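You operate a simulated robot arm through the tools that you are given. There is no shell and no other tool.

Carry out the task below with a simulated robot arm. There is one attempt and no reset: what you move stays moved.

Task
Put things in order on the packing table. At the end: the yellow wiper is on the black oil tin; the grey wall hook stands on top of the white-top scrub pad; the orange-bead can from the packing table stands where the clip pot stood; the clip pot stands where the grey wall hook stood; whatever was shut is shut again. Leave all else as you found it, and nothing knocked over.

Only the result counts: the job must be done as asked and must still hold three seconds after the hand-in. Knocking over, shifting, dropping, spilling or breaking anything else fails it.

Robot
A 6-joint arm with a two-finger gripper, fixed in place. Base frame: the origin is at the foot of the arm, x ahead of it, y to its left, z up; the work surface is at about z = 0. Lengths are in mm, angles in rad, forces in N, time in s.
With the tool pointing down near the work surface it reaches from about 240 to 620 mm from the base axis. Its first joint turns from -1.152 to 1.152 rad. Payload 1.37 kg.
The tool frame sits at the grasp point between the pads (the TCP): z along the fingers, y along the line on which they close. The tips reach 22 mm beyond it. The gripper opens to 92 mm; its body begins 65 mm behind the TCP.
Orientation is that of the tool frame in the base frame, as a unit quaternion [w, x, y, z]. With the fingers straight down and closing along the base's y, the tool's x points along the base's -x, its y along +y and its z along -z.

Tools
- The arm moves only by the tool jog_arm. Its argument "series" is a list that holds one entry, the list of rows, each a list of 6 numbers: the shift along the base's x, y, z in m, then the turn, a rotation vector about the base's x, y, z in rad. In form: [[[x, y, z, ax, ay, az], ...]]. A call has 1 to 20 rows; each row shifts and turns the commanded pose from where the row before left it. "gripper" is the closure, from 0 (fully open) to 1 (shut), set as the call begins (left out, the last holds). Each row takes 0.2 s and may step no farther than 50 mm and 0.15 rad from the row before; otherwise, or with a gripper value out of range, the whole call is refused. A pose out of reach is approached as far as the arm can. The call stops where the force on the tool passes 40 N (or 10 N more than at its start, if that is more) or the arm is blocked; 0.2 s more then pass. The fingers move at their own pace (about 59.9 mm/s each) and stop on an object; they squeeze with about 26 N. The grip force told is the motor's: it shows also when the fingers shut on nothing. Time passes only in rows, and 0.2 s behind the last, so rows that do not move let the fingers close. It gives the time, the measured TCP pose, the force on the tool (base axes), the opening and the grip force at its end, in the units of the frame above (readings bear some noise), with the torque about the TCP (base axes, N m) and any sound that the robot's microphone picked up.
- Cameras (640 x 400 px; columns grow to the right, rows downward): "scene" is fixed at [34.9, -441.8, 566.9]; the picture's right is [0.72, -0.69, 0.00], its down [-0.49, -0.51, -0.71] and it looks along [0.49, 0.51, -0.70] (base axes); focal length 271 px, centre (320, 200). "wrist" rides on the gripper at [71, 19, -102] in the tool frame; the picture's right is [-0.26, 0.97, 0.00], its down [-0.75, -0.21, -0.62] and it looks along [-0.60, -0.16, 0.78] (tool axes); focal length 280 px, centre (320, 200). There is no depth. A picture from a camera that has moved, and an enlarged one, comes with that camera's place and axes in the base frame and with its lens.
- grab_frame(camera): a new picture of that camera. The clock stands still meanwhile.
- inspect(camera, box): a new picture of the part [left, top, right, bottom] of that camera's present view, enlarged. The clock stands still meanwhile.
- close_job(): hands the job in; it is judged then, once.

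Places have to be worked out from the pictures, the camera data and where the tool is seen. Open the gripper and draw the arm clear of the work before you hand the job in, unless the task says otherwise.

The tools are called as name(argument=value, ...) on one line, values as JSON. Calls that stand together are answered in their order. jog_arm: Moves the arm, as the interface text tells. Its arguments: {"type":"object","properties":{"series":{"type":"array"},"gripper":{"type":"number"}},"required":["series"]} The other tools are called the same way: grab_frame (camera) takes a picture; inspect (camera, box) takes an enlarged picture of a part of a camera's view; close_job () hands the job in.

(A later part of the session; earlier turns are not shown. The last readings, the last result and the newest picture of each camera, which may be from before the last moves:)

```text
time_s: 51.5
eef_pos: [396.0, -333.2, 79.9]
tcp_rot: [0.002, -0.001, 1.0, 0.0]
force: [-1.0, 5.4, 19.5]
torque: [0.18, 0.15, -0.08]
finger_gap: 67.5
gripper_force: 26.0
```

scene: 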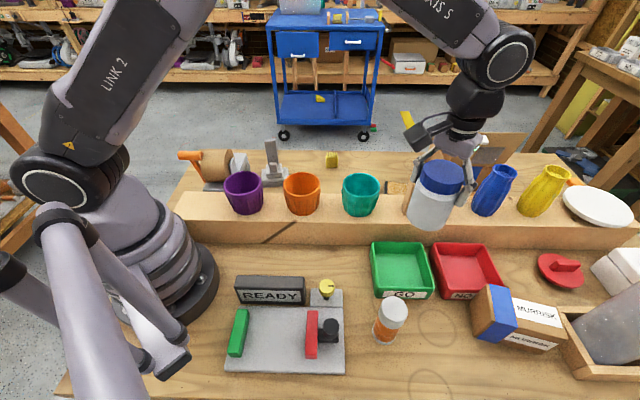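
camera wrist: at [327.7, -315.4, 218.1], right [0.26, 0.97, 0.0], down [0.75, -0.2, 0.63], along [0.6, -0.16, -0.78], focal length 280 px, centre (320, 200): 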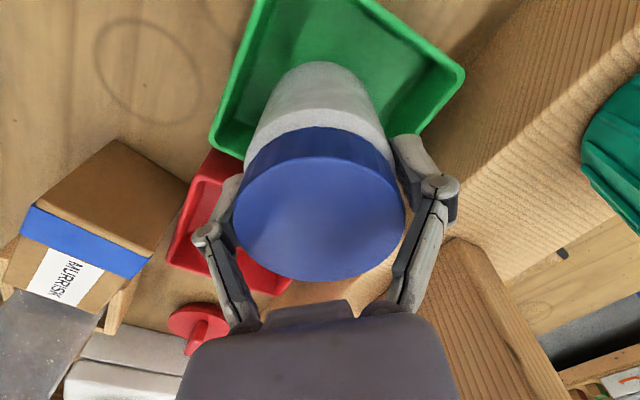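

Contact. I ease off 0.7 mm, then open.

jog_arm(series=[[[0, 0, 0.0007, 0, 0, 0], [0, 0, 0, 0, 0, 0]]])

jog_arm(series=[[[0, 0, 0, 0, 0, 0], [0, 0, 0, 0, 0, 0], [0, 0, 0, 0, 0, 0]]], gripper=0.0)

jog_arm(series=[[[0, 0, 0.01, 0, 0, 0], [0, 0, 0.025, 0, 0, 0], [0, 0, 0.04, 0, 0, 0], [0, 0, 0.045, 0, 0, 0], [0, 0, 0.045, 0, 0, 0], [0, 0, 0.035, 0, 0, 0], [0, 0, 0, 0, 0, 0]]])

grab_frame(camera="wrist")

grab_frame(camera="scene")

```text
time_s: 52.1
eef_pos: [397.2, -333.1, 80.0]
tcp_rot: [0.001, -0.001, 1.0, -0.002]
force: [2.0, 3.0, 11.8]
torque: [-0.02, -0.25, -0.04]
finger_gap: 67.5
gripper_force: 26.1
```

```text
time_s: 52.9
eef_pos: [395.7, -333.8, 77.6]
tcp_rot: [0.001, -0.001, 1.0, 0.0]
force: [-0.1, -0.3, -0.5]
torque: [-0.04, -0.02, 0.0]
finger_gap: 91.9
gripper_force: 0.0
```

```text
time_s: 54.5
eef_pos: [392.5, -332.6, 278.4]
tcp_rot: [0.0, -0.002, 1.0, -0.001]
force: [0.5, 0.3, 0.0]
torque: [0.02, 0.0, 0.01]
finger_gap: 91.9
gripper_force: 0.1
```

```text
taken
camera wrist: at [322.8, -311.6, 378.1], right [0.26, 0.97, 0.0], down [0.75, -0.2, 0.63], along [0.6, -0.16, -0.78], focal length 280 px, centre (320, 200)
```

wrist: 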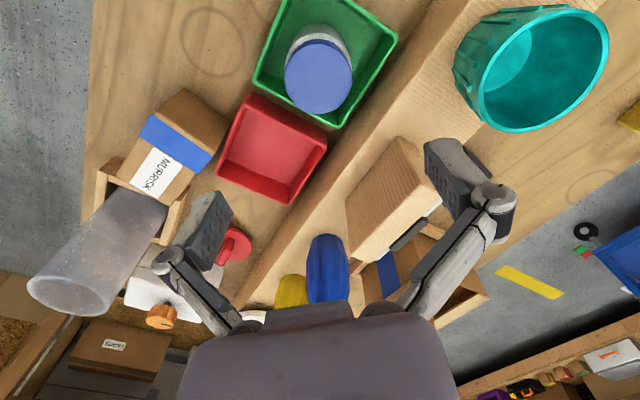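

```text
taken
```

scene: 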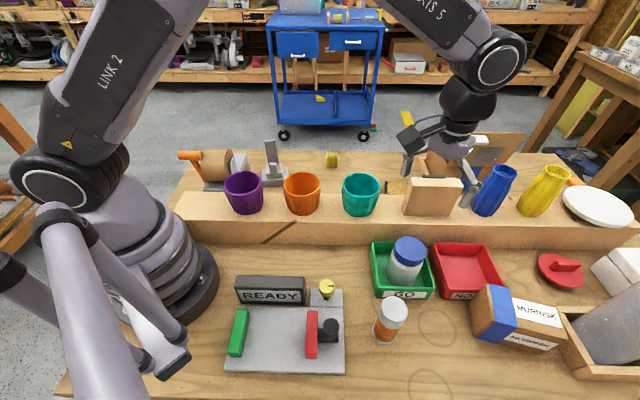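

The clip pot stands in the green tray. Next is the orange-bead can near (263,-387); I look at its profile in detail to choose a grip that isn't on its lid.

inspect(camera="scene", box=[364, 290, 420, 350])

inspect(camera="scene", box=[360, 225, 450, 310])

```text
6.67 times, centred on (392, 320) of scene
camera zoom: at [34.9, -441.8, 566.9], right [0.72, -0.69, 0.0], down [-0.49, -0.51, -0.71], along [0.49, 0.51, -0.7], focal length 1804 px, centre (-160, -600)
```

zoom: 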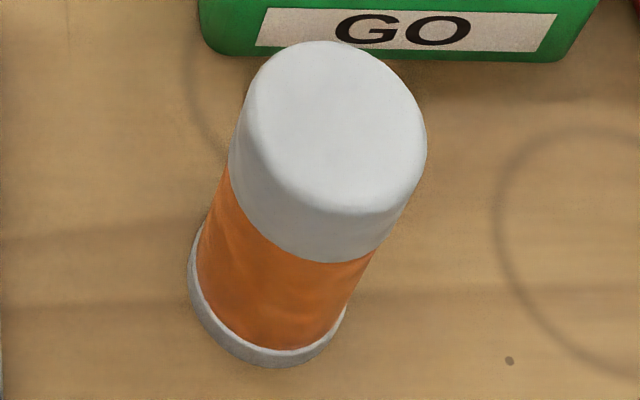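

```text
4.71 times, centred on (405, 268) of scene
camera zoom: at [34.9, -441.8, 566.9], right [0.72, -0.69, 0.0], down [-0.49, -0.51, -0.71], along [0.49, 0.51, -0.7], focal length 1273 px, centre (-80, -118)
```

zoom: 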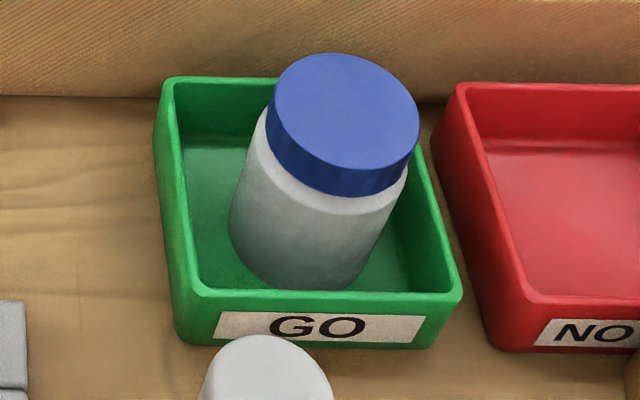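

The pot looks upright in the tray. The can is ≈48 mm in diameter and ≈110 tall, with its lid flush from ≈z 78 up. I move above it and check the reachable pose and centring.

jog_arm(series=[[[-0.0326, -0.0139, -0.005, 0, 0, 0], [-0.0326, -0.0139, -0.005, 0, 0, 0], [-0.0326, -0.0139, -0.005, 0, 0, 0], [-0.0326, -0.0139, -0.005, 0, 0, 0], [0, 0, 0, 0, 0, 0]]])

grab_frame(camera="wrist")

inspect(camera="wrist", box=[220, 40, 420, 180])

```text
time_s: 55.7
eef_pos: [262.4, -387.5, 255.3]
tcp_rot: [0.001, -0.001, 1.0, -0.002]
force: [0.6, -0.3, 0.1]
torque: [0.0, -0.01, 0.0]
finger_gap: 91.8
gripper_force: 0.1
```

```text
taken
camera wrist: at [192.2, -366.2, 356.1], right [0.26, 0.97, 0.0], down [0.75, -0.2, 0.63], along [0.6, -0.16, -0.78], focal length 280 px, centre (320, 200)
```

wrist: 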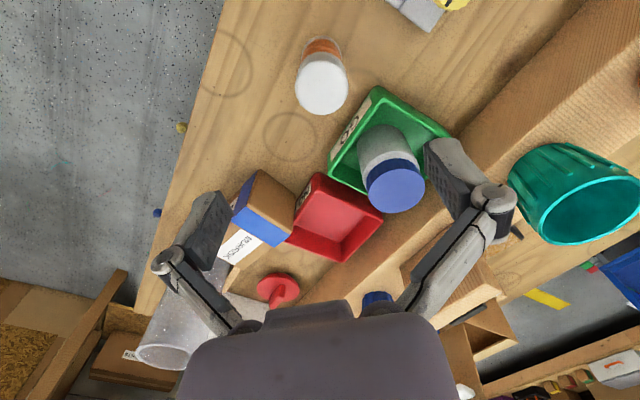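

```text
2.86 times, centred on (320, 110) of wrist
camera zoom: at [192.2, -366.2, 356.1], right [0.26, 0.97, 0.0], down [0.75, -0.2, 0.63], along [0.6, -0.16, -0.78], focal length 801 px, centre (320, 457)
```

zoom: 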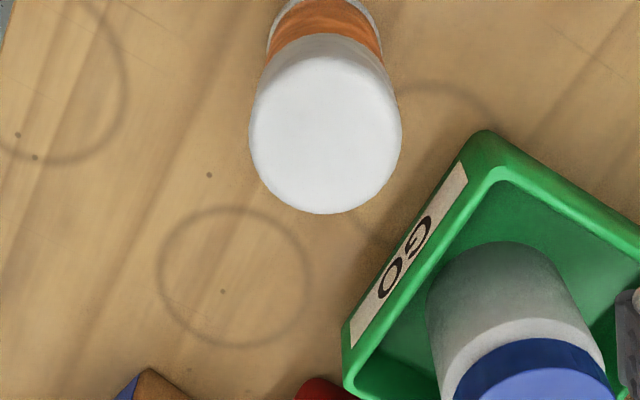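

Reachable; the lid top centres at ≈ (265.5,-385.5). I nudge over and descend to TCP z≈77.

jog_arm(series=[[[0.0025, 0.0018, -0.03, 0, 0, 0], [0, 0, -0.04, 0, 0, 0], [0, 0, -0.04, 0, 0, 0], [0, 0, -0.035, 0, 0, 0], [0, 0, -0.02, 0, 0, 0], [0, 0, -0.013, 0, 0, 0], [0, 0, 0, 0, 0, 0]]])

grab_frame(camera="wrist")

inspect(camera="scene", box=[340, 230, 460, 350])

```text
time_s: 57.3
eef_pos: [266.7, -386.7, 80.6]
tcp_rot: [0.0, -0.001, 1.0, -0.001]
force: [0.2, 1.0, -0.3]
torque: [0.03, -0.02, 0.02]
finger_gap: 91.9
gripper_force: 0.0
```

```text
taken
camera wrist: at [196.6, -367.1, 181.1], right [0.26, 0.97, 0.0], down [0.75, -0.2, 0.63], along [0.6, -0.16, -0.78], focal length 280 px, centre (320, 200)
```

wrist: 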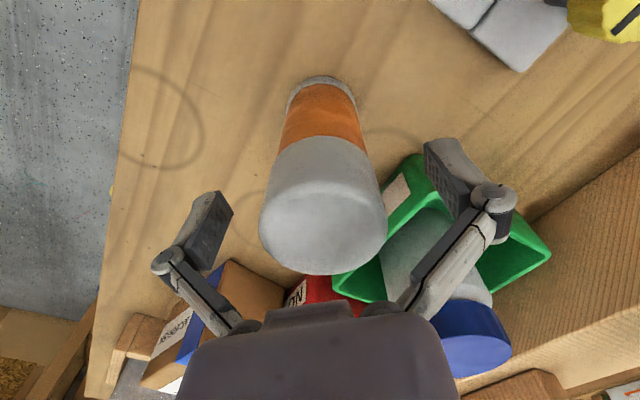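

```text
3.33 times, centred on (400, 290) of scene
camera zoom: at [34.9, -441.8, 566.9], right [0.72, -0.69, 0.0], down [-0.49, -0.51, -0.71], along [0.49, 0.51, -0.7], focal length 902 px, centre (53, -100)
```

zoom: 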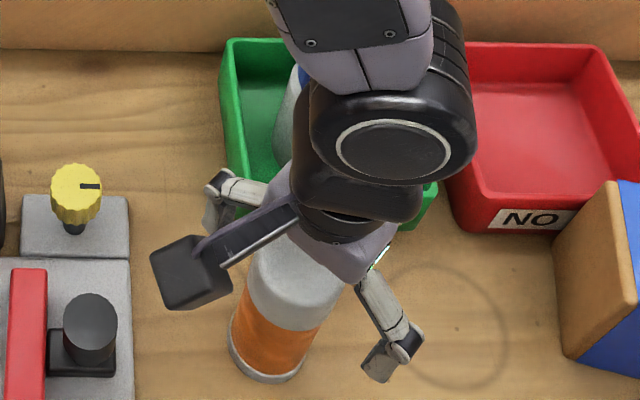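

The can is centred between the open fingers. I lower 3 mm more and close.

jog_arm(series=[[[0, 0, -0.003, 0, 0, 0], [0, 0, 0, 0, 0, 0], [0, 0, 0, 0, 0, 0], [0, 0, 0, 0, 0, 0], [0, 0, 0, 0, 0, 0]]], gripper=1.0)

grab_frame(camera="wrist")

inspect(camera="scene", box=[340, 230, 460, 350])

```text
time_s: 58.5
eef_pos: [266.6, -387.9, 77.1]
tcp_rot: [0.001, -0.001, 1.0, 0.0]
force: [-0.4, 0.0, 4.0]
torque: [0.12, 0.07, 0.0]
finger_gap: 44.6
gripper_force: 25.9
```

```text
taken
camera wrist: at [196.1, -367.7, 178.9], right [0.26, 0.97, 0.0], down [0.75, -0.2, 0.63], along [0.6, -0.16, -0.78], focal length 280 px, centre (320, 200)
```

wrist: 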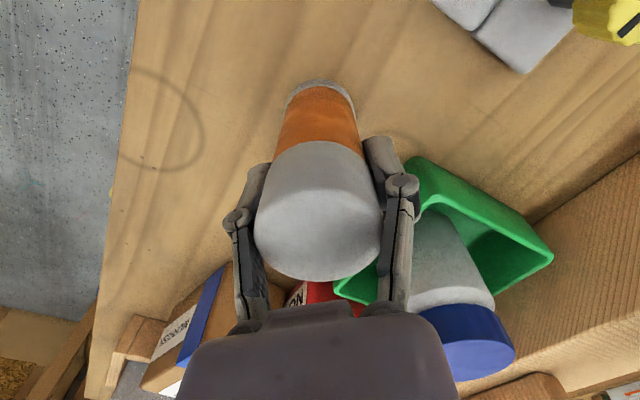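

```text
3.33 times, centred on (400, 290) of scene
camera zoom: at [34.9, -441.8, 566.9], right [0.72, -0.69, 0.0], down [-0.49, -0.51, -0.71], along [0.49, 0.51, -0.7], focal length 902 px, centre (53, -100)
```

zoom: 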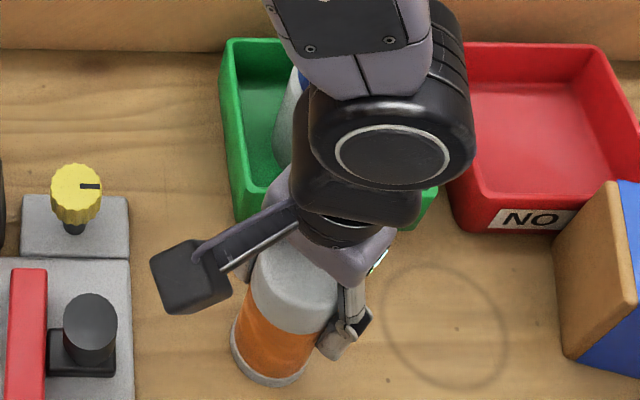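

Gripped at 44.6 mm. I test-lift 15 mm and check that lid and body rise together.

jog_arm(series=[[[0, 0, 0.004, 0, 0, 0], [0, 0, 0.011, 0, 0, 0], [0, 0, 0, 0, 0, 0]]])

inspect(camera="scene", box=[340, 230, 460, 350])

grab_frame(camera="wrist")

```text
time_s: 59.3
eef_pos: [267.5, -388.9, 92.7]
tcp_rot: [0.001, -0.001, 1.0, -0.001]
force: [-1.1, -0.3, -1.2]
torque: [0.02, 0.0, -0.01]
finger_gap: 44.3
gripper_force: 25.0
```

```text
3.33 times, centred on (400, 290) of scene
camera zoom: at [34.9, -441.8, 566.9], right [0.72, -0.69, 0.0], down [-0.49, -0.51, -0.71], along [0.49, 0.51, -0.7], focal length 902 px, centre (53, -100)
```

zoom: 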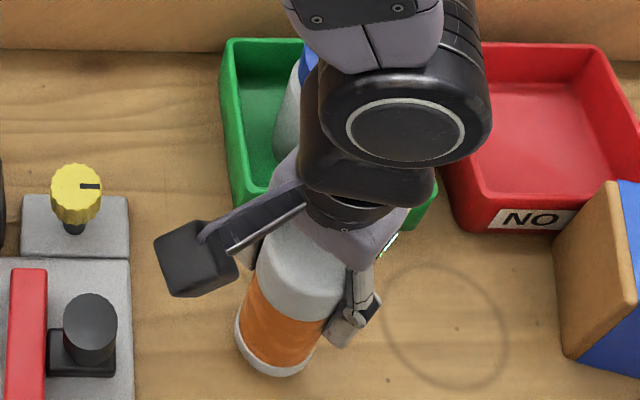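

```text
taken
camera wrist: at [197.0, -367.6, 194.6], right [0.26, 0.97, 0.0], down [0.75, -0.2, 0.63], along [0.6, -0.16, -0.78], focal length 280 px, centre (320, 200)
```

wrist: 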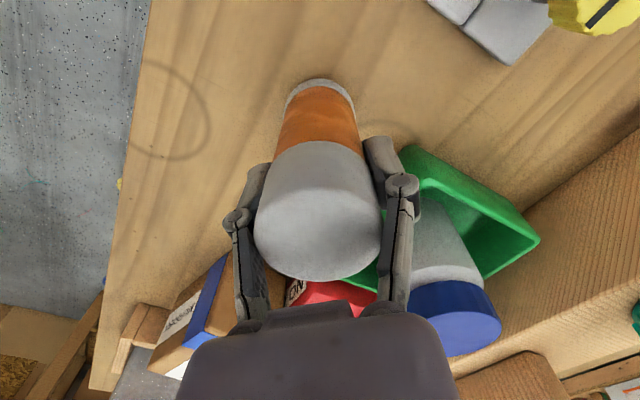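

Lid and body rise together (≈1.3 N). I raise it to z≈290 and carry it over the beam to above the pot's old spot (479,-4).

jog_arm(series=[[[0, 0, 0.03, 0, 0, 0], [0, 0, 0.04, 0, 0, 0], [0, 0, 0.045, 0, 0, 0], [0, 0, 0.045, 0, 0, 0], [0, 0, 0.037, 0, 0, 0], [0.0212, 0.0385, 0, 0, 0, 0], [0.0212, 0.0385, 0, 0, 0, 0], [0.0212, 0.0385, 0, 0, 0, 0], [0.0212, 0.0385, 0, 0, 0, 0], [0.0212, 0.0385, 0, 0, 0, 0], [0.0212, 0.0385, 0, 0, 0, 0], [0.0212, 0.0385, 0, 0, 0, 0], [0.0212, 0.0385, 0, 0, 0, 0], [0.0212, 0.0385, 0, 0, 0, 0], [0.0212, 0.0385, 0, 0, 0, 0], [0, 0, 0, 0, 0, 0]]])

grab_frame(camera="wrist")

grab_frame(camera="scene")

```text
time_s: 62.7
eef_pos: [479.8, -3.4, 290.5]
tcp_rot: [0.001, -0.002, 1.0, -0.002]
force: [-0.4, 0.5, -1.5]
torque: [-0.01, -0.02, -0.03]
finger_gap: 44.4
gripper_force: 25.6
```

```text
taken
camera wrist: at [409.5, 16.5, 391.6], right [0.26, 0.97, 0.0], down [0.75, -0.2, 0.63], along [0.6, -0.16, -0.78], focal length 280 px, centre (320, 200)
```

wrist: 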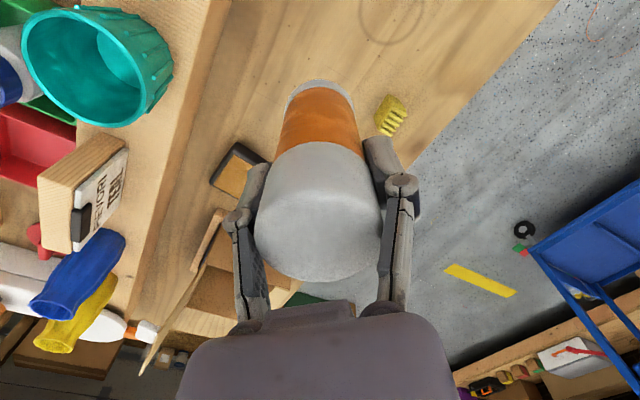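

```text
taken
```

scene: 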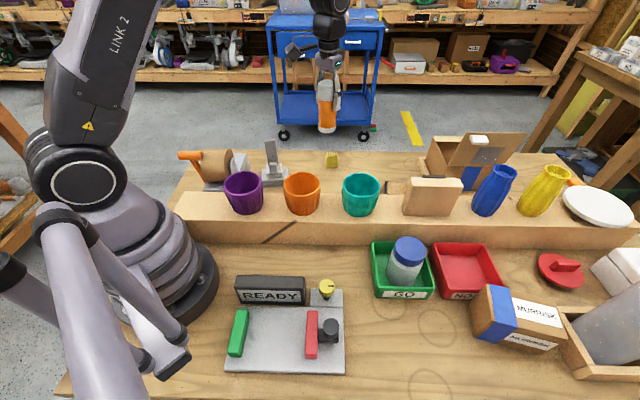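

I lower the can in stages to just above the table.

jog_arm(series=[[[-0.0003, -0.0005, -0.035, 0, 0, 0], [0, 0, -0.04, 0, 0, 0], [0, 0, -0.04, 0, 0, 0], [0, 0, -0.04, 0, 0, 0], [0, 0, -0.03, 0, 0, 0], [0, 0, -0.015, 0, 0, 0], [0, 0, -0.006, 0, 0, 0], [0, 0, 0, 0, 0, 0]]])

inspect(camera="scene", box=[280, 110, 400, 200])

```text
time_s: 64.5
eef_pos: [478.2, -2.0, 82.1]
tcp_rot: [0.001, -0.001, 1.0, -0.001]
force: [-0.2, 0.1, -1.4]
torque: [-0.01, 0.0, 0.01]
finger_gap: 44.3
gripper_force: 26.3
```

```text
4.44 times, centred on (340, 155) of scene
camera zoom: at [34.9, -441.8, 566.9], right [0.72, -0.69, 0.0], down [-0.49, -0.51, -0.71], along [0.49, 0.51, -0.7], focal length 1203 px, centre (231, 400)
```

zoom: 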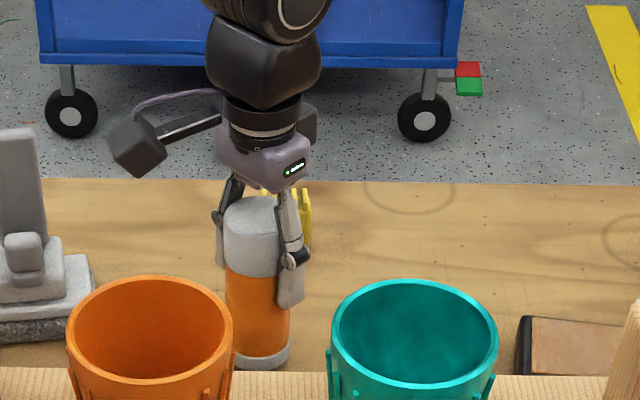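

jog_arm(series=[[[0, -0.001, -0.0025, 0, 0, 0], [0, 0, -0.0015, 0, 0, 0], [0, 0, 0, 0, 0, 0]]])

```text
time_s: 65.3
eef_pos: [480.5, -5.8, 79.5]
tcp_rot: [0.001, -0.001, 1.0, -0.001]
force: [-0.1, 0.2, -1.8]
torque: [-0.02, 0.0, 0.01]
finger_gap: 44.0
gripper_force: 26.0
```

Still no contact; I step down a little more.

jog_arm(series=[[[0, 0, -0.0015, 0, 0, 0], [0, 0, -0.001, 0, 0, 0], [0, 0, 0, 0, 0, 0]]])

```text
time_s: 66.1
eef_pos: [481.0, -5.0, 77.7]
tcp_rot: [0.002, -0.001, 1.0, -0.001]
force: [-6.2, -3.5, 24.6]
torque: [-0.16, 0.28, -0.07]
finger_gap: 44.4
gripper_force: 25.7
```

Contact made (≈25 N). I ease up 0.8 mm and release.

jog_arm(series=[[[0, 0, 0.0008, 0, 0, 0], [0, 0, 0, 0, 0, 0]]])

jog_arm(series=[[[0, 0, 0, 0, 0, 0], [0, 0, 0, 0, 0, 0], [0, 0, 0, 0, 0, 0]]], gripper=0.15)

jog_arm(series=[[[0, 0, 0.01, 0, 0, 0], [0, 0, 0.025, 0, 0, 0], [0, 0, 0.04, 0, 0, 0], [0, 0, 0.045, 0, 0, 0], [0, 0, 0.045, 0, 0, 0], [0, 0, 0, 0, 0, 0]]])

grab_frame(camera="wrist")

inspect(camera="scene", box=[280, 110, 400, 200])

```text
time_s: 66.7
eef_pos: [479.8, -3.3, 77.6]
tcp_rot: [0.002, -0.001, 1.0, 0.0]
force: [3.4, -3.7, 12.6]
torque: [-0.13, -0.41, -0.12]
finger_gap: 43.9
gripper_force: 25.6
```

```text
time_s: 67.5
eef_pos: [479.0, -4.1, 78.9]
tcp_rot: [0.001, -0.001, 1.0, -0.001]
force: [0.2, 0.7, -0.4]
torque: [0.0, -0.03, -0.01]
finger_gap: 78.2
gripper_force: 0.1
```

```text
time_s: 68.9
eef_pos: [476.7, -1.0, 243.4]
tcp_rot: [0.001, -0.001, 1.0, 0.0]
force: [-0.7, -0.3, 0.2]
torque: [-0.01, -0.02, 0.01]
finger_gap: 78.0
gripper_force: 0.1
```

```text
taken
camera wrist: at [406.9, 19.1, 344.4], right [0.26, 0.97, 0.0], down [0.75, -0.2, 0.63], along [0.6, -0.16, -0.78], focal length 280 px, centre (320, 200)
```

wrist: 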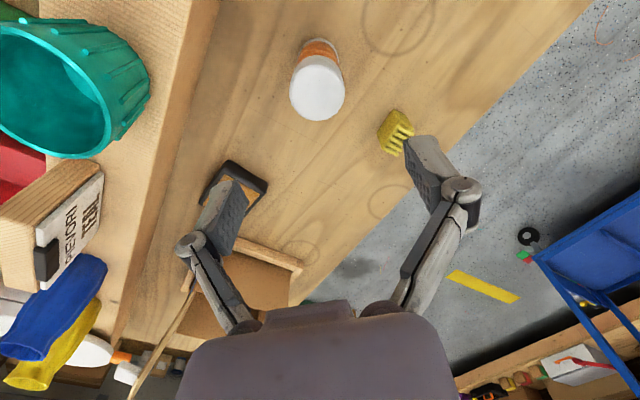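

```text
4.44 times, centred on (340, 155) of scene
camera zoom: at [34.9, -441.8, 566.9], right [0.72, -0.69, 0.0], down [-0.49, -0.51, -0.71], along [0.49, 0.51, -0.7], focal length 1203 px, centre (231, 400)
```

zoom: 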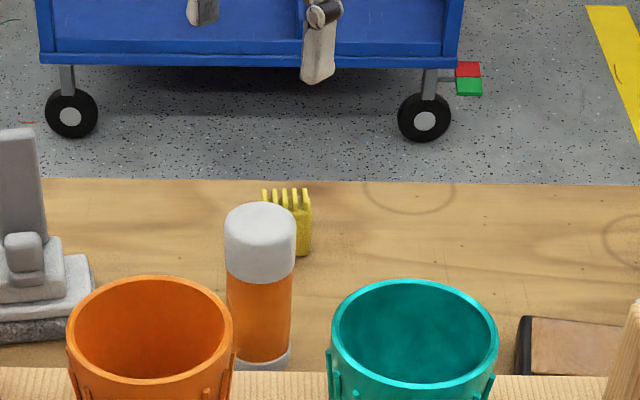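

The can stands upright at the pot's old spot. Now the wiper: I zoom in on it and on the oil tin from here.

inspect(camera="wrist", box=[350, 80, 450, 180])

inspect(camera="wrist", box=[180, 140, 310, 260])

```text
4.00 times, centred on (400, 130) of wrist
camera zoom: at [406.9, 19.1, 344.4], right [0.26, 0.97, 0.0], down [0.75, -0.2, 0.63], along [0.6, -0.16, -0.78], focal length 1122 px, centre (0, 480)
```

zoom: 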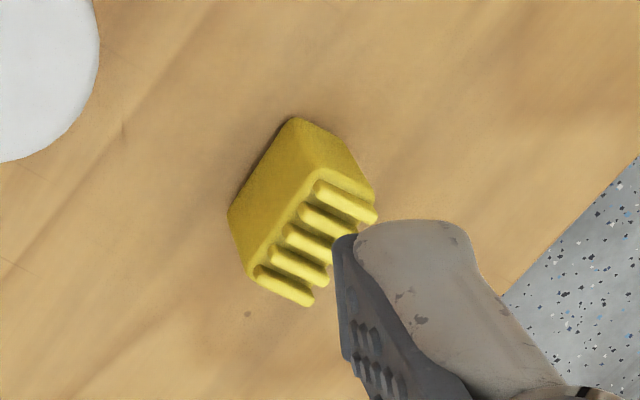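

```text
3.33 times, centred on (245, 200) of wrist
camera zoom: at [406.9, 19.1, 344.4], right [0.26, 0.97, 0.0], down [0.75, -0.2, 0.63], along [0.6, -0.16, -0.78], focal length 935 px, centre (570, 200)
```

zoom: 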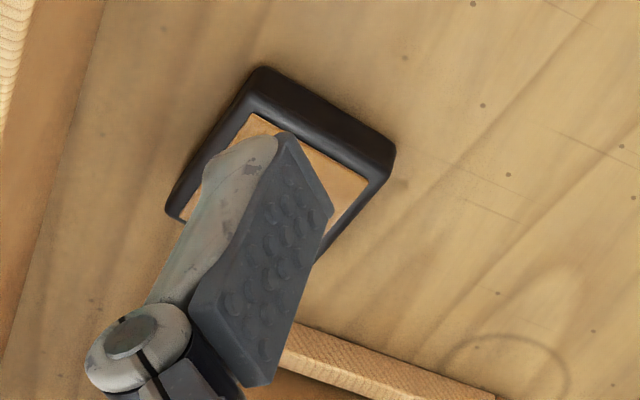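

I reposition to see the oil tin unobstructed between the open fingers.

jog_arm(series=[[[0.006, -0.037, 0, 0, 0, 0], [0.006, -0.037, 0, 0, 0, 0], [0.006, -0.037, 0, 0, 0, 0], [0.005, -0.037, 0, 0, 0, 0], [0, 0, 0, 0, 0, 0]]], gripper=0.0)

grab_frame(camera="wrist")

inspect(camera="wrist", box=[250, 90, 410, 230])

```text
time_s: 70.1
eef_pos: [503.3, -152.3, 244.5]
tcp_rot: [0.0, -0.001, 1.0, -0.001]
force: [-0.7, -0.2, 0.1]
torque: [0.03, -0.02, 0.0]
finger_gap: 92.2
gripper_force: 0.1
```

```text
taken
camera wrist: at [433.3, -132.8, 344.6], right [0.26, 0.97, 0.0], down [0.75, -0.2, 0.63], along [0.6, -0.16, -0.78], focal length 280 px, centre (320, 200)
```

wrist: 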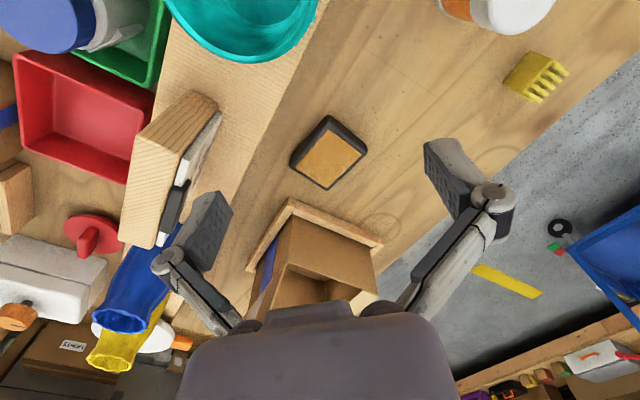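

```text
2.86 times, centred on (330, 160) of wrist
camera zoom: at [433.3, -132.8, 344.6], right [0.26, 0.97, 0.0], down [0.75, -0.2, 0.63], along [0.6, -0.16, -0.78], focal length 801 px, centre (291, 314)
```

zoom: 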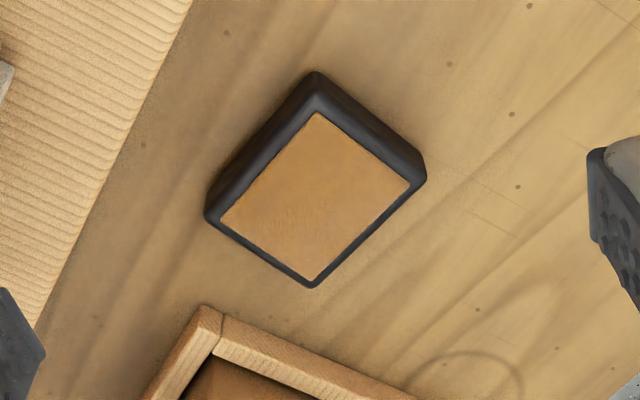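

The tin's top centres at ≈ (619,-172), z≈25, r≈643 — just past the stated reach with a straight-down tool. I test how far a straight-down pose gets over it at a safe height.

jog_arm(series=[[[0.0272, -0.0045, -0.02, 0, 0, 0], [0.0272, -0.0045, -0.02, 0, 0, 0], [0.0272, -0.0045, -0.02, 0, 0, 0], [0.0272, -0.0045, -0.02, 0, 0, 0], [0, 0, -0.025, 0, 0, 0], [0, 0, -0.025, 0, 0, 0], [0, 0, 0, 0, 0, 0]]])

grab_frame(camera="wrist")

```text
time_s: 71.7
eef_pos: [615.1, -169.5, 113.4]
tcp_rot: [0.001, -0.001, 1.0, -0.001]
force: [0.2, -0.1, 0.1]
torque: [0.01, 0.01, 0.03]
finger_gap: 92.0
gripper_force: 0.1
```

```text
taken
camera wrist: at [544.0, -149.3, 214.1], right [0.26, 0.97, 0.0], down [0.75, -0.2, 0.63], along [0.6, -0.16, -0.78], focal length 280 px, centre (320, 200)
```

wrist: 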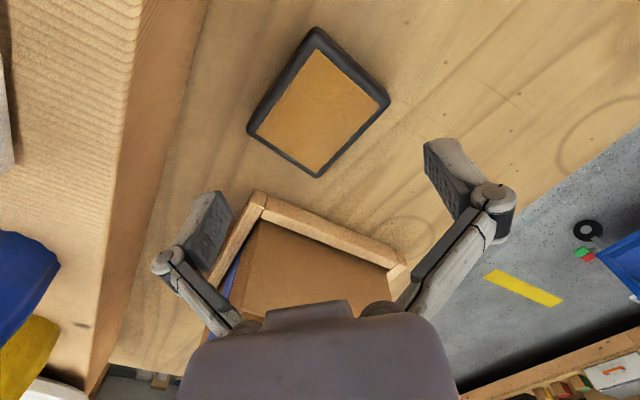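

The straight-down pose is reachable here and already centred on the tin. I check it also holds at lower height (z≈70).

jog_arm(series=[[[0, 0, -0.02, 0, 0, 0], [0, 0, -0.023, 0, 0, 0], [0, 0, 0, 0, 0, 0], [0, 0, 0, 0, 0, 0]]])

grab_frame(camera="wrist")

grab_frame(camera="scene")

```text
time_s: 72.7
eef_pos: [611.2, -168.5, 71.2]
tcp_rot: [0.0, -0.001, 1.0, -0.001]
force: [0.0, 0.9, -0.8]
torque: [0.01, -0.01, -0.01]
finger_gap: 91.8
gripper_force: 0.0
```

```text
taken
camera wrist: at [541.3, -149.2, 171.0], right [0.26, 0.97, 0.0], down [0.75, -0.2, 0.63], along [0.6, -0.16, -0.78], focal length 280 px, centre (320, 200)
```

wrist: 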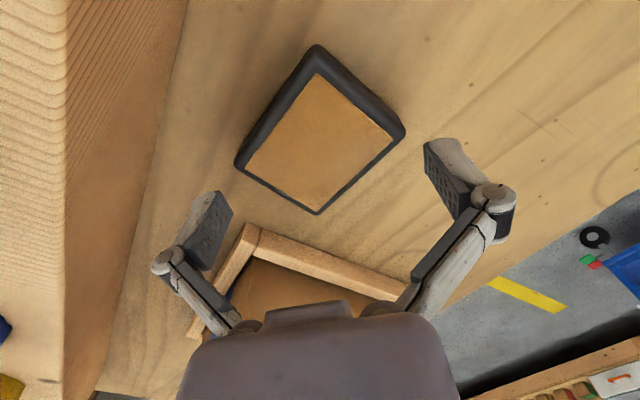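

```text
taken
```

scene: 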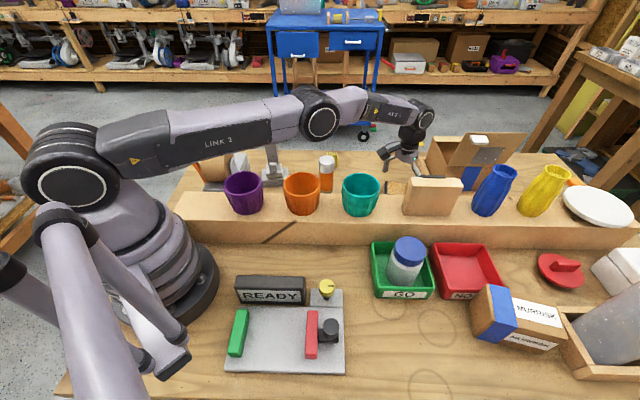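

Straight-down reaches the tin even at z≈71, so no tilt is needed (tin centre ≈ (616,-170)). I go up and over to view the wiper.

jog_arm(series=[[[0, 0, 0.03, 0, 0, 0], [0, 0, 0.045, 0, 0, 0], [0, 0, 0.045, 0, 0, 0], [-0.0218, 0.038, 0.005, 0, 0, 0], [-0.0218, 0.038, 0.005, 0, 0, 0], [-0.0218, 0.038, 0.005, 0, 0, 0], [-0.0218, 0.038, 0.005, 0, 0, 0], [-0.0218, 0.038, 0.005, 0, 0, 0], [-0.0218, 0.038, 0.005, 0, 0, 0], [0, 0, 0, 0, 0, 0]]])

grab_frame(camera="wrist")

inspect(camera="wrist", box=[290, 90, 410, 190])

```text
time_s: 74.9
eef_pos: [480.0, 58.2, 218.8]
tcp_rot: [0.0, -0.001, 1.0, 0.0]
force: [-1.3, 0.2, 0.2]
torque: [0.01, -0.01, -0.02]
finger_gap: 92.0
gripper_force: 0.0
```

```text
taken
camera wrist: at [410.4, 77.8, 319.3], right [0.26, 0.97, 0.0], down [0.75, -0.2, 0.63], along [0.6, -0.16, -0.78], focal length 280 px, centre (320, 200)
```

wrist: 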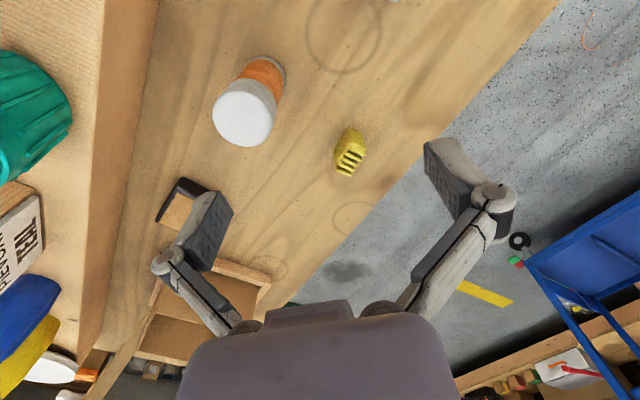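

```text
4.00 times, centred on (350, 140) of wrist
camera zoom: at [410.4, 77.8, 319.3], right [0.26, 0.97, 0.0], down [0.75, -0.2, 0.63], along [0.6, -0.16, -0.78], focal length 1122 px, centre (200, 440)
```

zoom: 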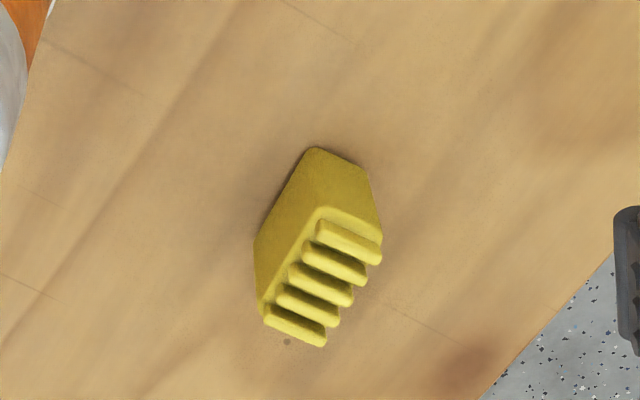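

Wiper centre ≈ (576.7,68.5), 36×18 mm, long axis ≈ -43°, body top z≈39 (ribs above). I align the closing axis across its 18 mm width and go above it.

jog_arm(series=[[[0.0161, 0.0017, -0.008, 0, 0, -0.125], [0.0161, 0.0017, -0.008, 0, 0, -0.125], [0.0161, 0.0017, -0.008, 0, 0, -0.125], [0.0161, 0.0017, -0.008, 0, 0, -0.125], [0.0161, 0.0017, -0.008, 0, 0, -0.125], [0.0161, 0.0017, -0.008, 0, 0, -0.125], [0, 0, -0.035, 0, 0, 0], [0, 0, 0, 0, 0, 0]]], gripper=0.35)

grab_frame(camera="wrist")

inspect(camera="wrist", box=[250, 50, 390, 170])

```text
time_s: 76.7
eef_pos: [579.8, 69.8, 136.4]
tcp_rot: [0.0, 0.366, 0.931, -0.001]
force: [0.3, 1.1, 0.2]
torque: [0.01, -0.02, 0.01]
finger_gap: 59.9
gripper_force: 0.1
```

```text
taken
camera wrist: at [541.4, 133.0, 237.0], right [0.85, 0.53, 0.0], down [0.41, -0.66, 0.63], along [0.33, -0.53, -0.78], focal length 280 px, centre (320, 200)
```

wrist: 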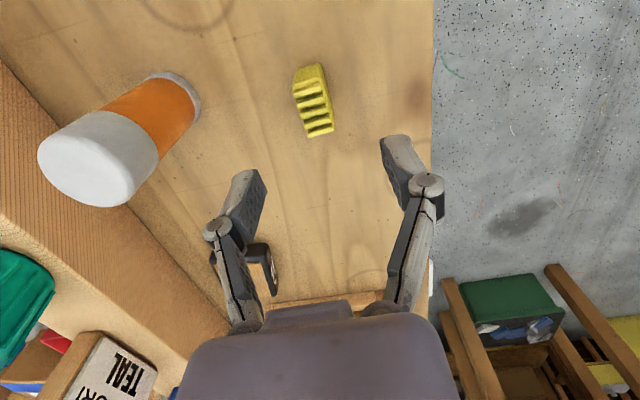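

```text
3.33 times, centred on (320, 110) of wrist
camera zoom: at [541.4, 133.0, 237.0], right [0.85, 0.53, 0.0], down [0.41, -0.66, 0.63], along [0.33, -0.53, -0.78], focal length 935 px, centre (320, 500)
```

zoom: 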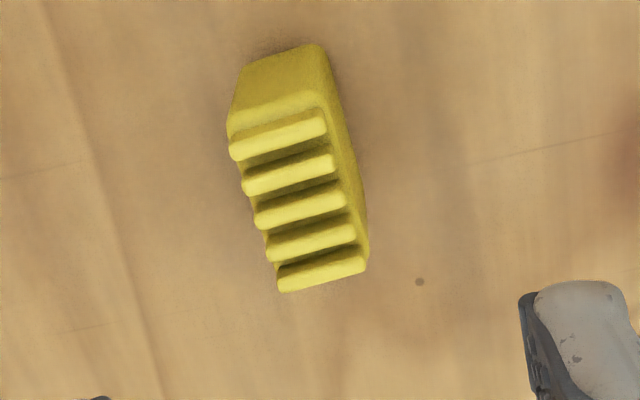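

The wiper sits ~4 mm to the left of the tool axis; I correct by (-2.8,-3.0) mm and descend to TCP z≈42.

jog_arm(series=[[[-0.0028, -0.003, -0.02, 0, 0, 0], [0, 0, -0.03, 0, 0, 0], [0, 0, -0.025, 0, 0, 0], [0, 0, -0.012, 0, 0, 0], [0, 0, -0.006, 0, 0, 0], [0, 0, 0, 0, 0, 0]]])

grab_frame(camera="wrist")

```text
time_s: 78.1
eef_pos: [573.5, 64.6, 41.9]
tcp_rot: [0.0, 0.366, 0.931, -0.001]
force: [-0.2, 0.0, -0.1]
torque: [0.03, 0.05, 0.0]
finger_gap: 59.6
gripper_force: 0.1
```

```text
taken
camera wrist: at [536.5, 128.6, 144.0], right [0.85, 0.53, 0.0], down [0.41, -0.66, 0.63], along [0.33, -0.53, -0.78], focal length 280 px, centre (320, 200)
```

wrist: 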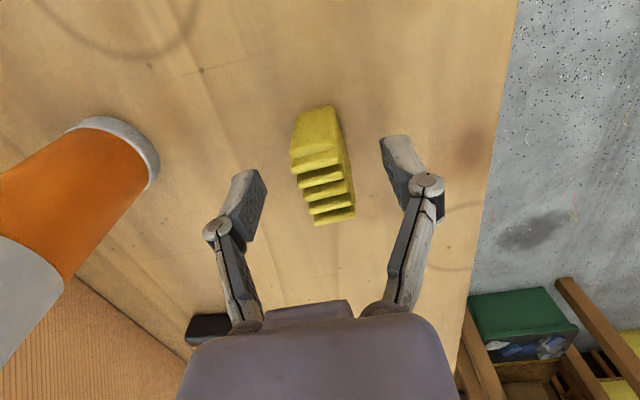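

The wiper is centred between the pads. I close.

jog_arm(series=[[[0, 0, 0, 0, 0, 0], [0, 0, 0, 0, 0, 0], [0, 0, 0, 0, 0, 0], [0, 0, 0, 0, 0, 0], [0, 0, 0, 0, 0, 0]]], gripper=1.0)

grab_frame(camera="wrist")

```text
time_s: 79.3
eef_pos: [575.4, 66.3, 42.8]
tcp_rot: [0.001, 0.366, 0.931, -0.001]
force: [0.2, -0.5, 1.6]
torque: [-0.05, -0.02, -0.04]
finger_gap: 21.2
gripper_force: 26.2
```

```text
taken
camera wrist: at [536.5, 128.5, 144.3], right [0.85, 0.53, 0.0], down [0.41, -0.66, 0.63], along [0.33, -0.53, -0.78], focal length 280 px, centre (320, 200)
```

wrist: 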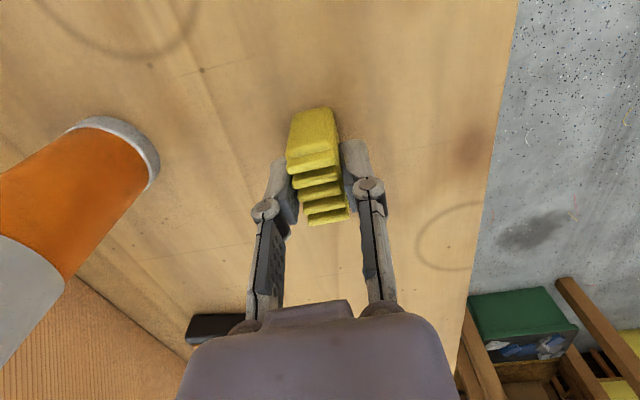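

Gripped at 21 mm. I lift and carry it to above the oil tin, turning slightly to match the tin's long axis.

jog_arm(series=[[[0, 0, 0.01, 0, 0, 0], [0, 0, 0.03, 0, 0, 0], [0, 0, 0.04, 0, 0, 0], [0, 0, 0.04, 0, 0, 0], [0, 0, 0.038, 0, 0, 0], [0.0064, -0.0393, 0, 0, 0, -0.032], [0.0064, -0.0393, 0, 0, 0, -0.032], [0.0064, -0.0393, 0, 0, 0, -0.032], [0.0064, -0.0393, 0, 0, 0, -0.032], [0.0064, -0.0393, 0, 0, 0, -0.032], [0.0064, -0.0393, 0, 0, 0, -0.032], [0, 0, 0, 0, 0, 0]]])

grab_frame(camera="wrist")

grab_frame(camera="scene")

```text
time_s: 81.9
eef_pos: [611.6, -171.0, 200.0]
tcp_rot: [0.001, 0.452, 0.892, -0.001]
force: [-0.1, 0.7, 0.2]
torque: [0.0, -0.01, 0.0]
finger_gap: 21.0
gripper_force: 26.0
```

```text
taken
camera wrist: at [587.1, -102.2, 301.1], right [0.93, 0.36, 0.0], down [0.28, -0.73, 0.63], along [0.22, -0.59, -0.78], focal length 280 px, centre (320, 200)
```

wrist: 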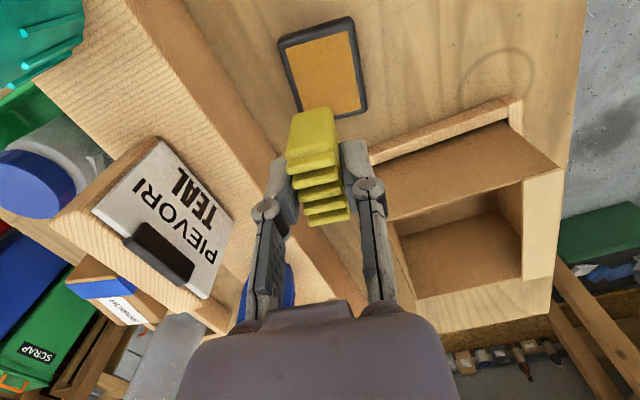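

```text
taken
```

scene: 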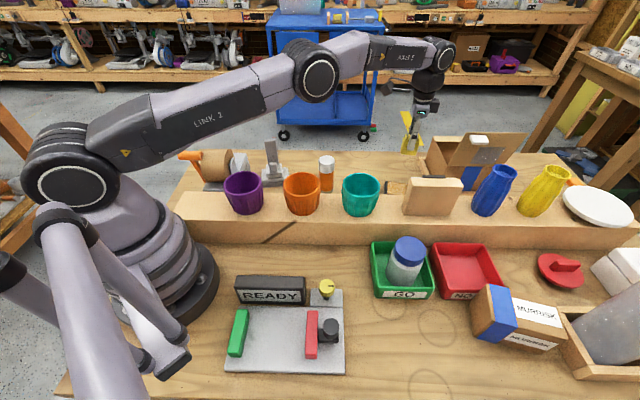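

The tool axis is within ~4 mm of the tin's centre. I descend with a small correction, stopping with the wiper's base just above the tin.

jog_arm(series=[[[0.002, 0.001, -0.03, 0, 0, 0], [0, 0, -0.035, 0, 0, 0], [0, 0, -0.03, 0, 0, 0], [0, 0, -0.018, 0, 0, 0], [0, 0, -0.009, 0, 0, 0], [0, 0, 0, 0, 0, 0]]])

grab_frame(camera="wrist")

inspect(camera="scene", box=[360, 120, 480, 210])

```text
time_s: 83.3
eef_pos: [615.2, -170.0, 78.2]
tcp_rot: [0.001, 0.452, 0.892, -0.002]
force: [-0.5, -0.5, -0.8]
torque: [0.0, 0.01, -0.06]
finger_gap: 20.8
gripper_force: 26.1
```

```text
taken
camera wrist: at [589.4, -100.8, 178.8], right [0.93, 0.36, 0.0], down [0.28, -0.73, 0.63], along [0.22, -0.59, -0.78], focal length 280 px, centre (320, 200)
```

wrist: 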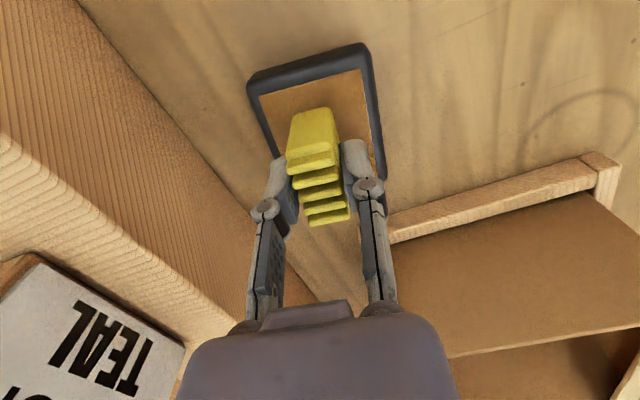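

```text
4.44 times, centred on (420, 165) of scene
camera zoom: at [34.9, -441.8, 566.9], right [0.72, -0.69, 0.0], down [-0.49, -0.51, -0.71], along [0.49, 0.51, -0.7], focal length 1203 px, centre (-124, 356)
```

zoom: 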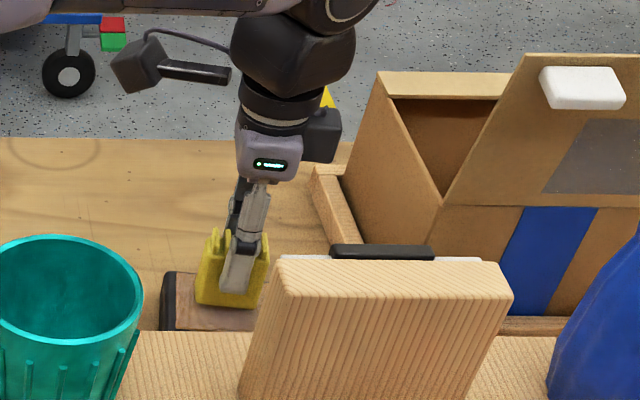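

Wiper is right over the tin. I lower slowly until contact.

jog_arm(series=[[[0, 0, -0.003, 0, 0, 0], [0, 0, -0.0025, 0, 0, 0], [0, 0, 0, 0, 0, 0]]])

```text
time_s: 84.1
eef_pos: [614.2, -170.5, 73.1]
tcp_rot: [0.001, 0.453, 0.892, -0.002]
force: [0.0, -0.6, -0.4]
torque: [0.03, 0.02, 0.02]
finger_gap: 21.0
gripper_force: 26.4
```

jog_arm(series=[[[0, 0, -0.002, 0, 0, 0], [0, 0, -0.0015, 0, 0, 0], [0, 0, 0, 0, 0, 0]]])

```text
time_s: 84.9
eef_pos: [616.2, -171.0, 72.4]
tcp_rot: [0.001, 0.452, 0.892, -0.001]
force: [-8.0, 3.0, 16.1]
torque: [0.1, 0.32, 0.02]
finger_gap: 21.1
gripper_force: 26.2
```

Contact (≈16 N). I ease up 0.7 mm and open the fingers modestly.

jog_arm(series=[[[0, 0, 0.0007, 0, 0, 0], [0, 0, 0, 0, 0, 0]]])

jog_arm(series=[[[0, 0, 0, 0, 0, 0], [0, 0, 0, 0, 0, 0], [0, 0, 0, 0, 0, 0]]], gripper=0.5)

grab_frame(camera="wrist")

inspect(camera="scene", box=[360, 120, 480, 210])

```text
time_s: 85.5
eef_pos: [615.9, -171.0, 70.7]
tcp_rot: [0.001, 0.452, 0.892, 0.0]
force: [-0.5, 0.3, 8.4]
torque: [-0.03, -0.02, -0.01]
finger_gap: 21.1
gripper_force: 25.6
```

```text
time_s: 86.3
eef_pos: [616.1, -170.8, 72.5]
tcp_rot: [0.0, 0.452, 0.892, -0.001]
force: [-0.2, 0.5, -0.4]
torque: [0.02, -0.02, 0.03]
finger_gap: 45.9
gripper_force: 0.1
```

```text
taken
camera wrist: at [589.8, -100.4, 172.3], right [0.93, 0.36, 0.0], down [0.28, -0.73, 0.63], along [0.22, -0.59, -0.78], focal length 280 px, centre (320, 200)
```

wrist: 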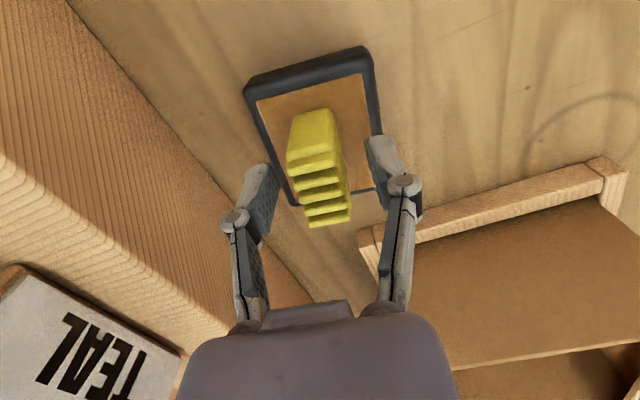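

```text
4.44 times, centred on (420, 165) of scene
camera zoom: at [34.9, -441.8, 566.9], right [0.72, -0.69, 0.0], down [-0.49, -0.51, -0.71], along [0.49, 0.51, -0.7], focal length 1203 px, centre (-124, 356)
```

zoom: 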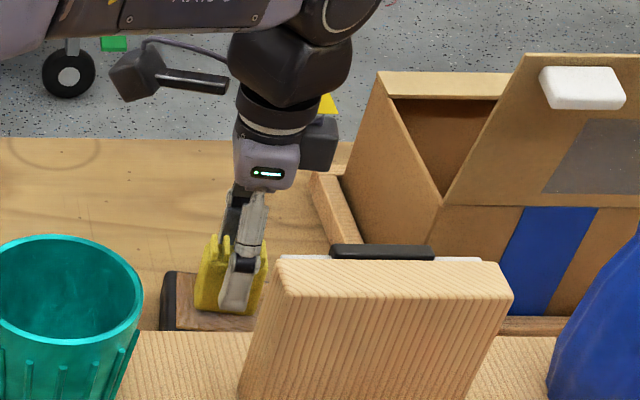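

The wiper stands free on the tin. I lift straight up and withdraw, then survey everything.

jog_arm(series=[[[0, 0, 0.012, 0, 0, 0], [0, 0, 0.03, 0, 0, 0], [0, 0, 0.045, 0, 0, 0], [0, 0, 0.045, 0, 0, 0], [-0.03, 0.02, 0.03, 0, 0, 0.05], [-0.03, 0.02, 0.03, 0, 0, 0.05], [-0.03, 0.02, 0.03, 0, 0, 0.05], [-0.03, 0.02, 0.02, 0, 0, 0.05], [0, 0, 0, 0, 0, 0]]])

grab_frame(camera="wrist")

grab_frame(camera="scene")

```text
time_s: 88.3
eef_pos: [495.5, -87.3, 313.3]
tcp_rot: [0.0, 0.362, 0.932, 0.0]
force: [0.2, 0.5, -0.6]
torque: [0.03, 0.02, 0.0]
finger_gap: 45.9
gripper_force: 0.1
```

```text
taken
camera wrist: at [455.5, -24.0, 414.5], right [0.84, 0.54, 0.0], down [0.42, -0.66, 0.63], along [0.34, -0.53, -0.78], focal length 280 px, centre (320, 200)
```

wrist: 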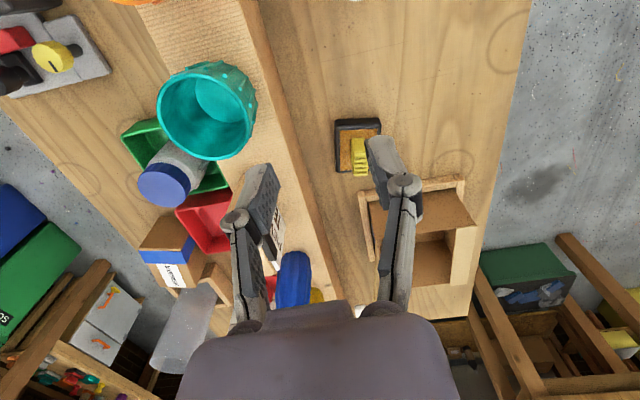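

```text
taken
```

scene: 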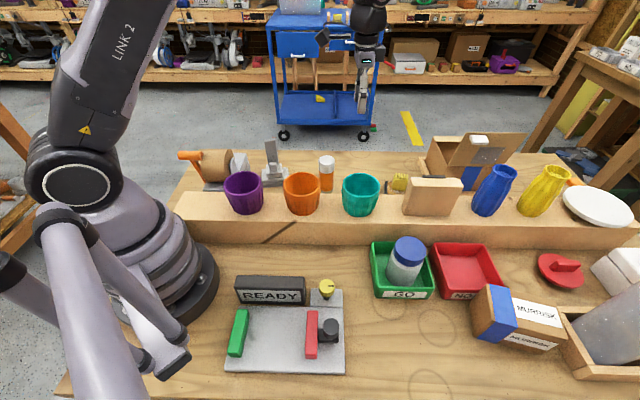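

Everything appears in place. I zoom in on each result to verify.

inspect(camera="scene", box=[230, 120, 350, 210])

inspect(camera="scene", box=[360, 120, 480, 210])

inspect(camera="scene", box=[350, 220, 470, 310])

inspect(camera="wrist", box=[310, 100, 410, 200])

```text
4.44 times, centred on (290, 165) of scene
camera zoom: at [34.9, -441.8, 566.9], right [0.72, -0.69, 0.0], down [-0.49, -0.51, -0.71], along [0.49, 0.51, -0.7], focal length 1203 px, centre (453, 356)
```

zoom: 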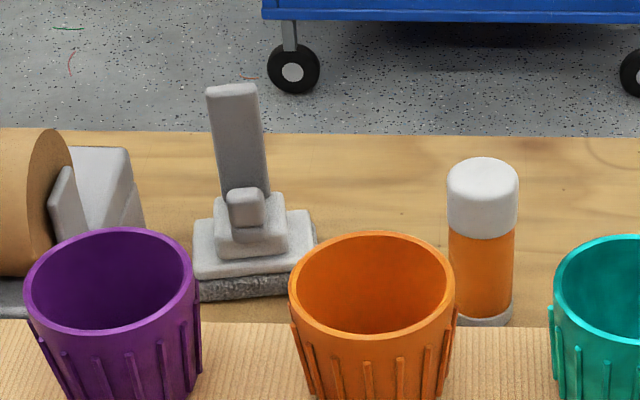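

```text
4.44 times, centred on (420, 165) of scene
camera zoom: at [34.9, -441.8, 566.9], right [0.72, -0.69, 0.0], down [-0.49, -0.51, -0.71], along [0.49, 0.51, -0.7], focal length 1203 px, centre (-124, 356)
```

zoom: 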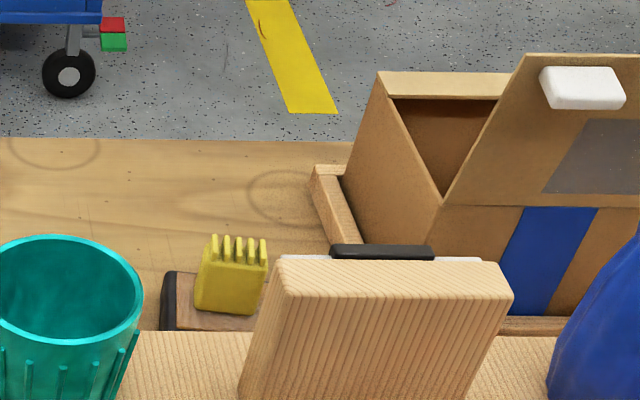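

```text
4.44 times, centred on (410, 265) of scene
camera zoom: at [34.9, -441.8, 566.9], right [0.72, -0.69, 0.0], down [-0.49, -0.51, -0.71], along [0.49, 0.51, -0.7], focal length 1203 px, centre (-80, -89)
```

zoom: 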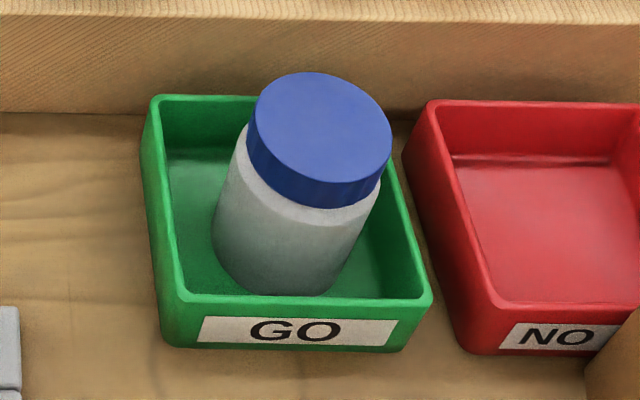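

```text
4.00 times, centred on (360, 150) of wrist
camera zoom: at [455.5, -24.0, 414.5], right [0.84, 0.54, 0.0], down [0.42, -0.66, 0.63], along [0.34, -0.53, -0.78], focal length 1122 px, centre (160, 400)
```

zoom: 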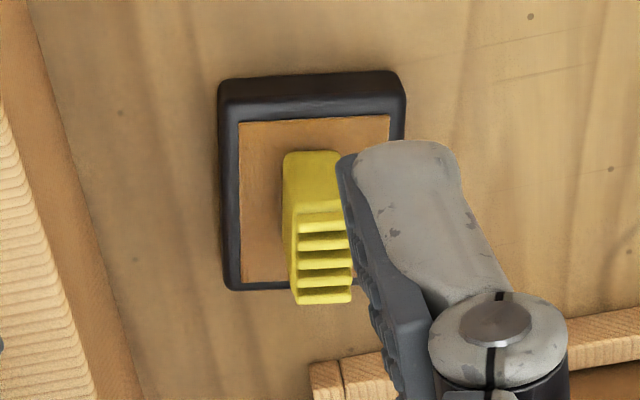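

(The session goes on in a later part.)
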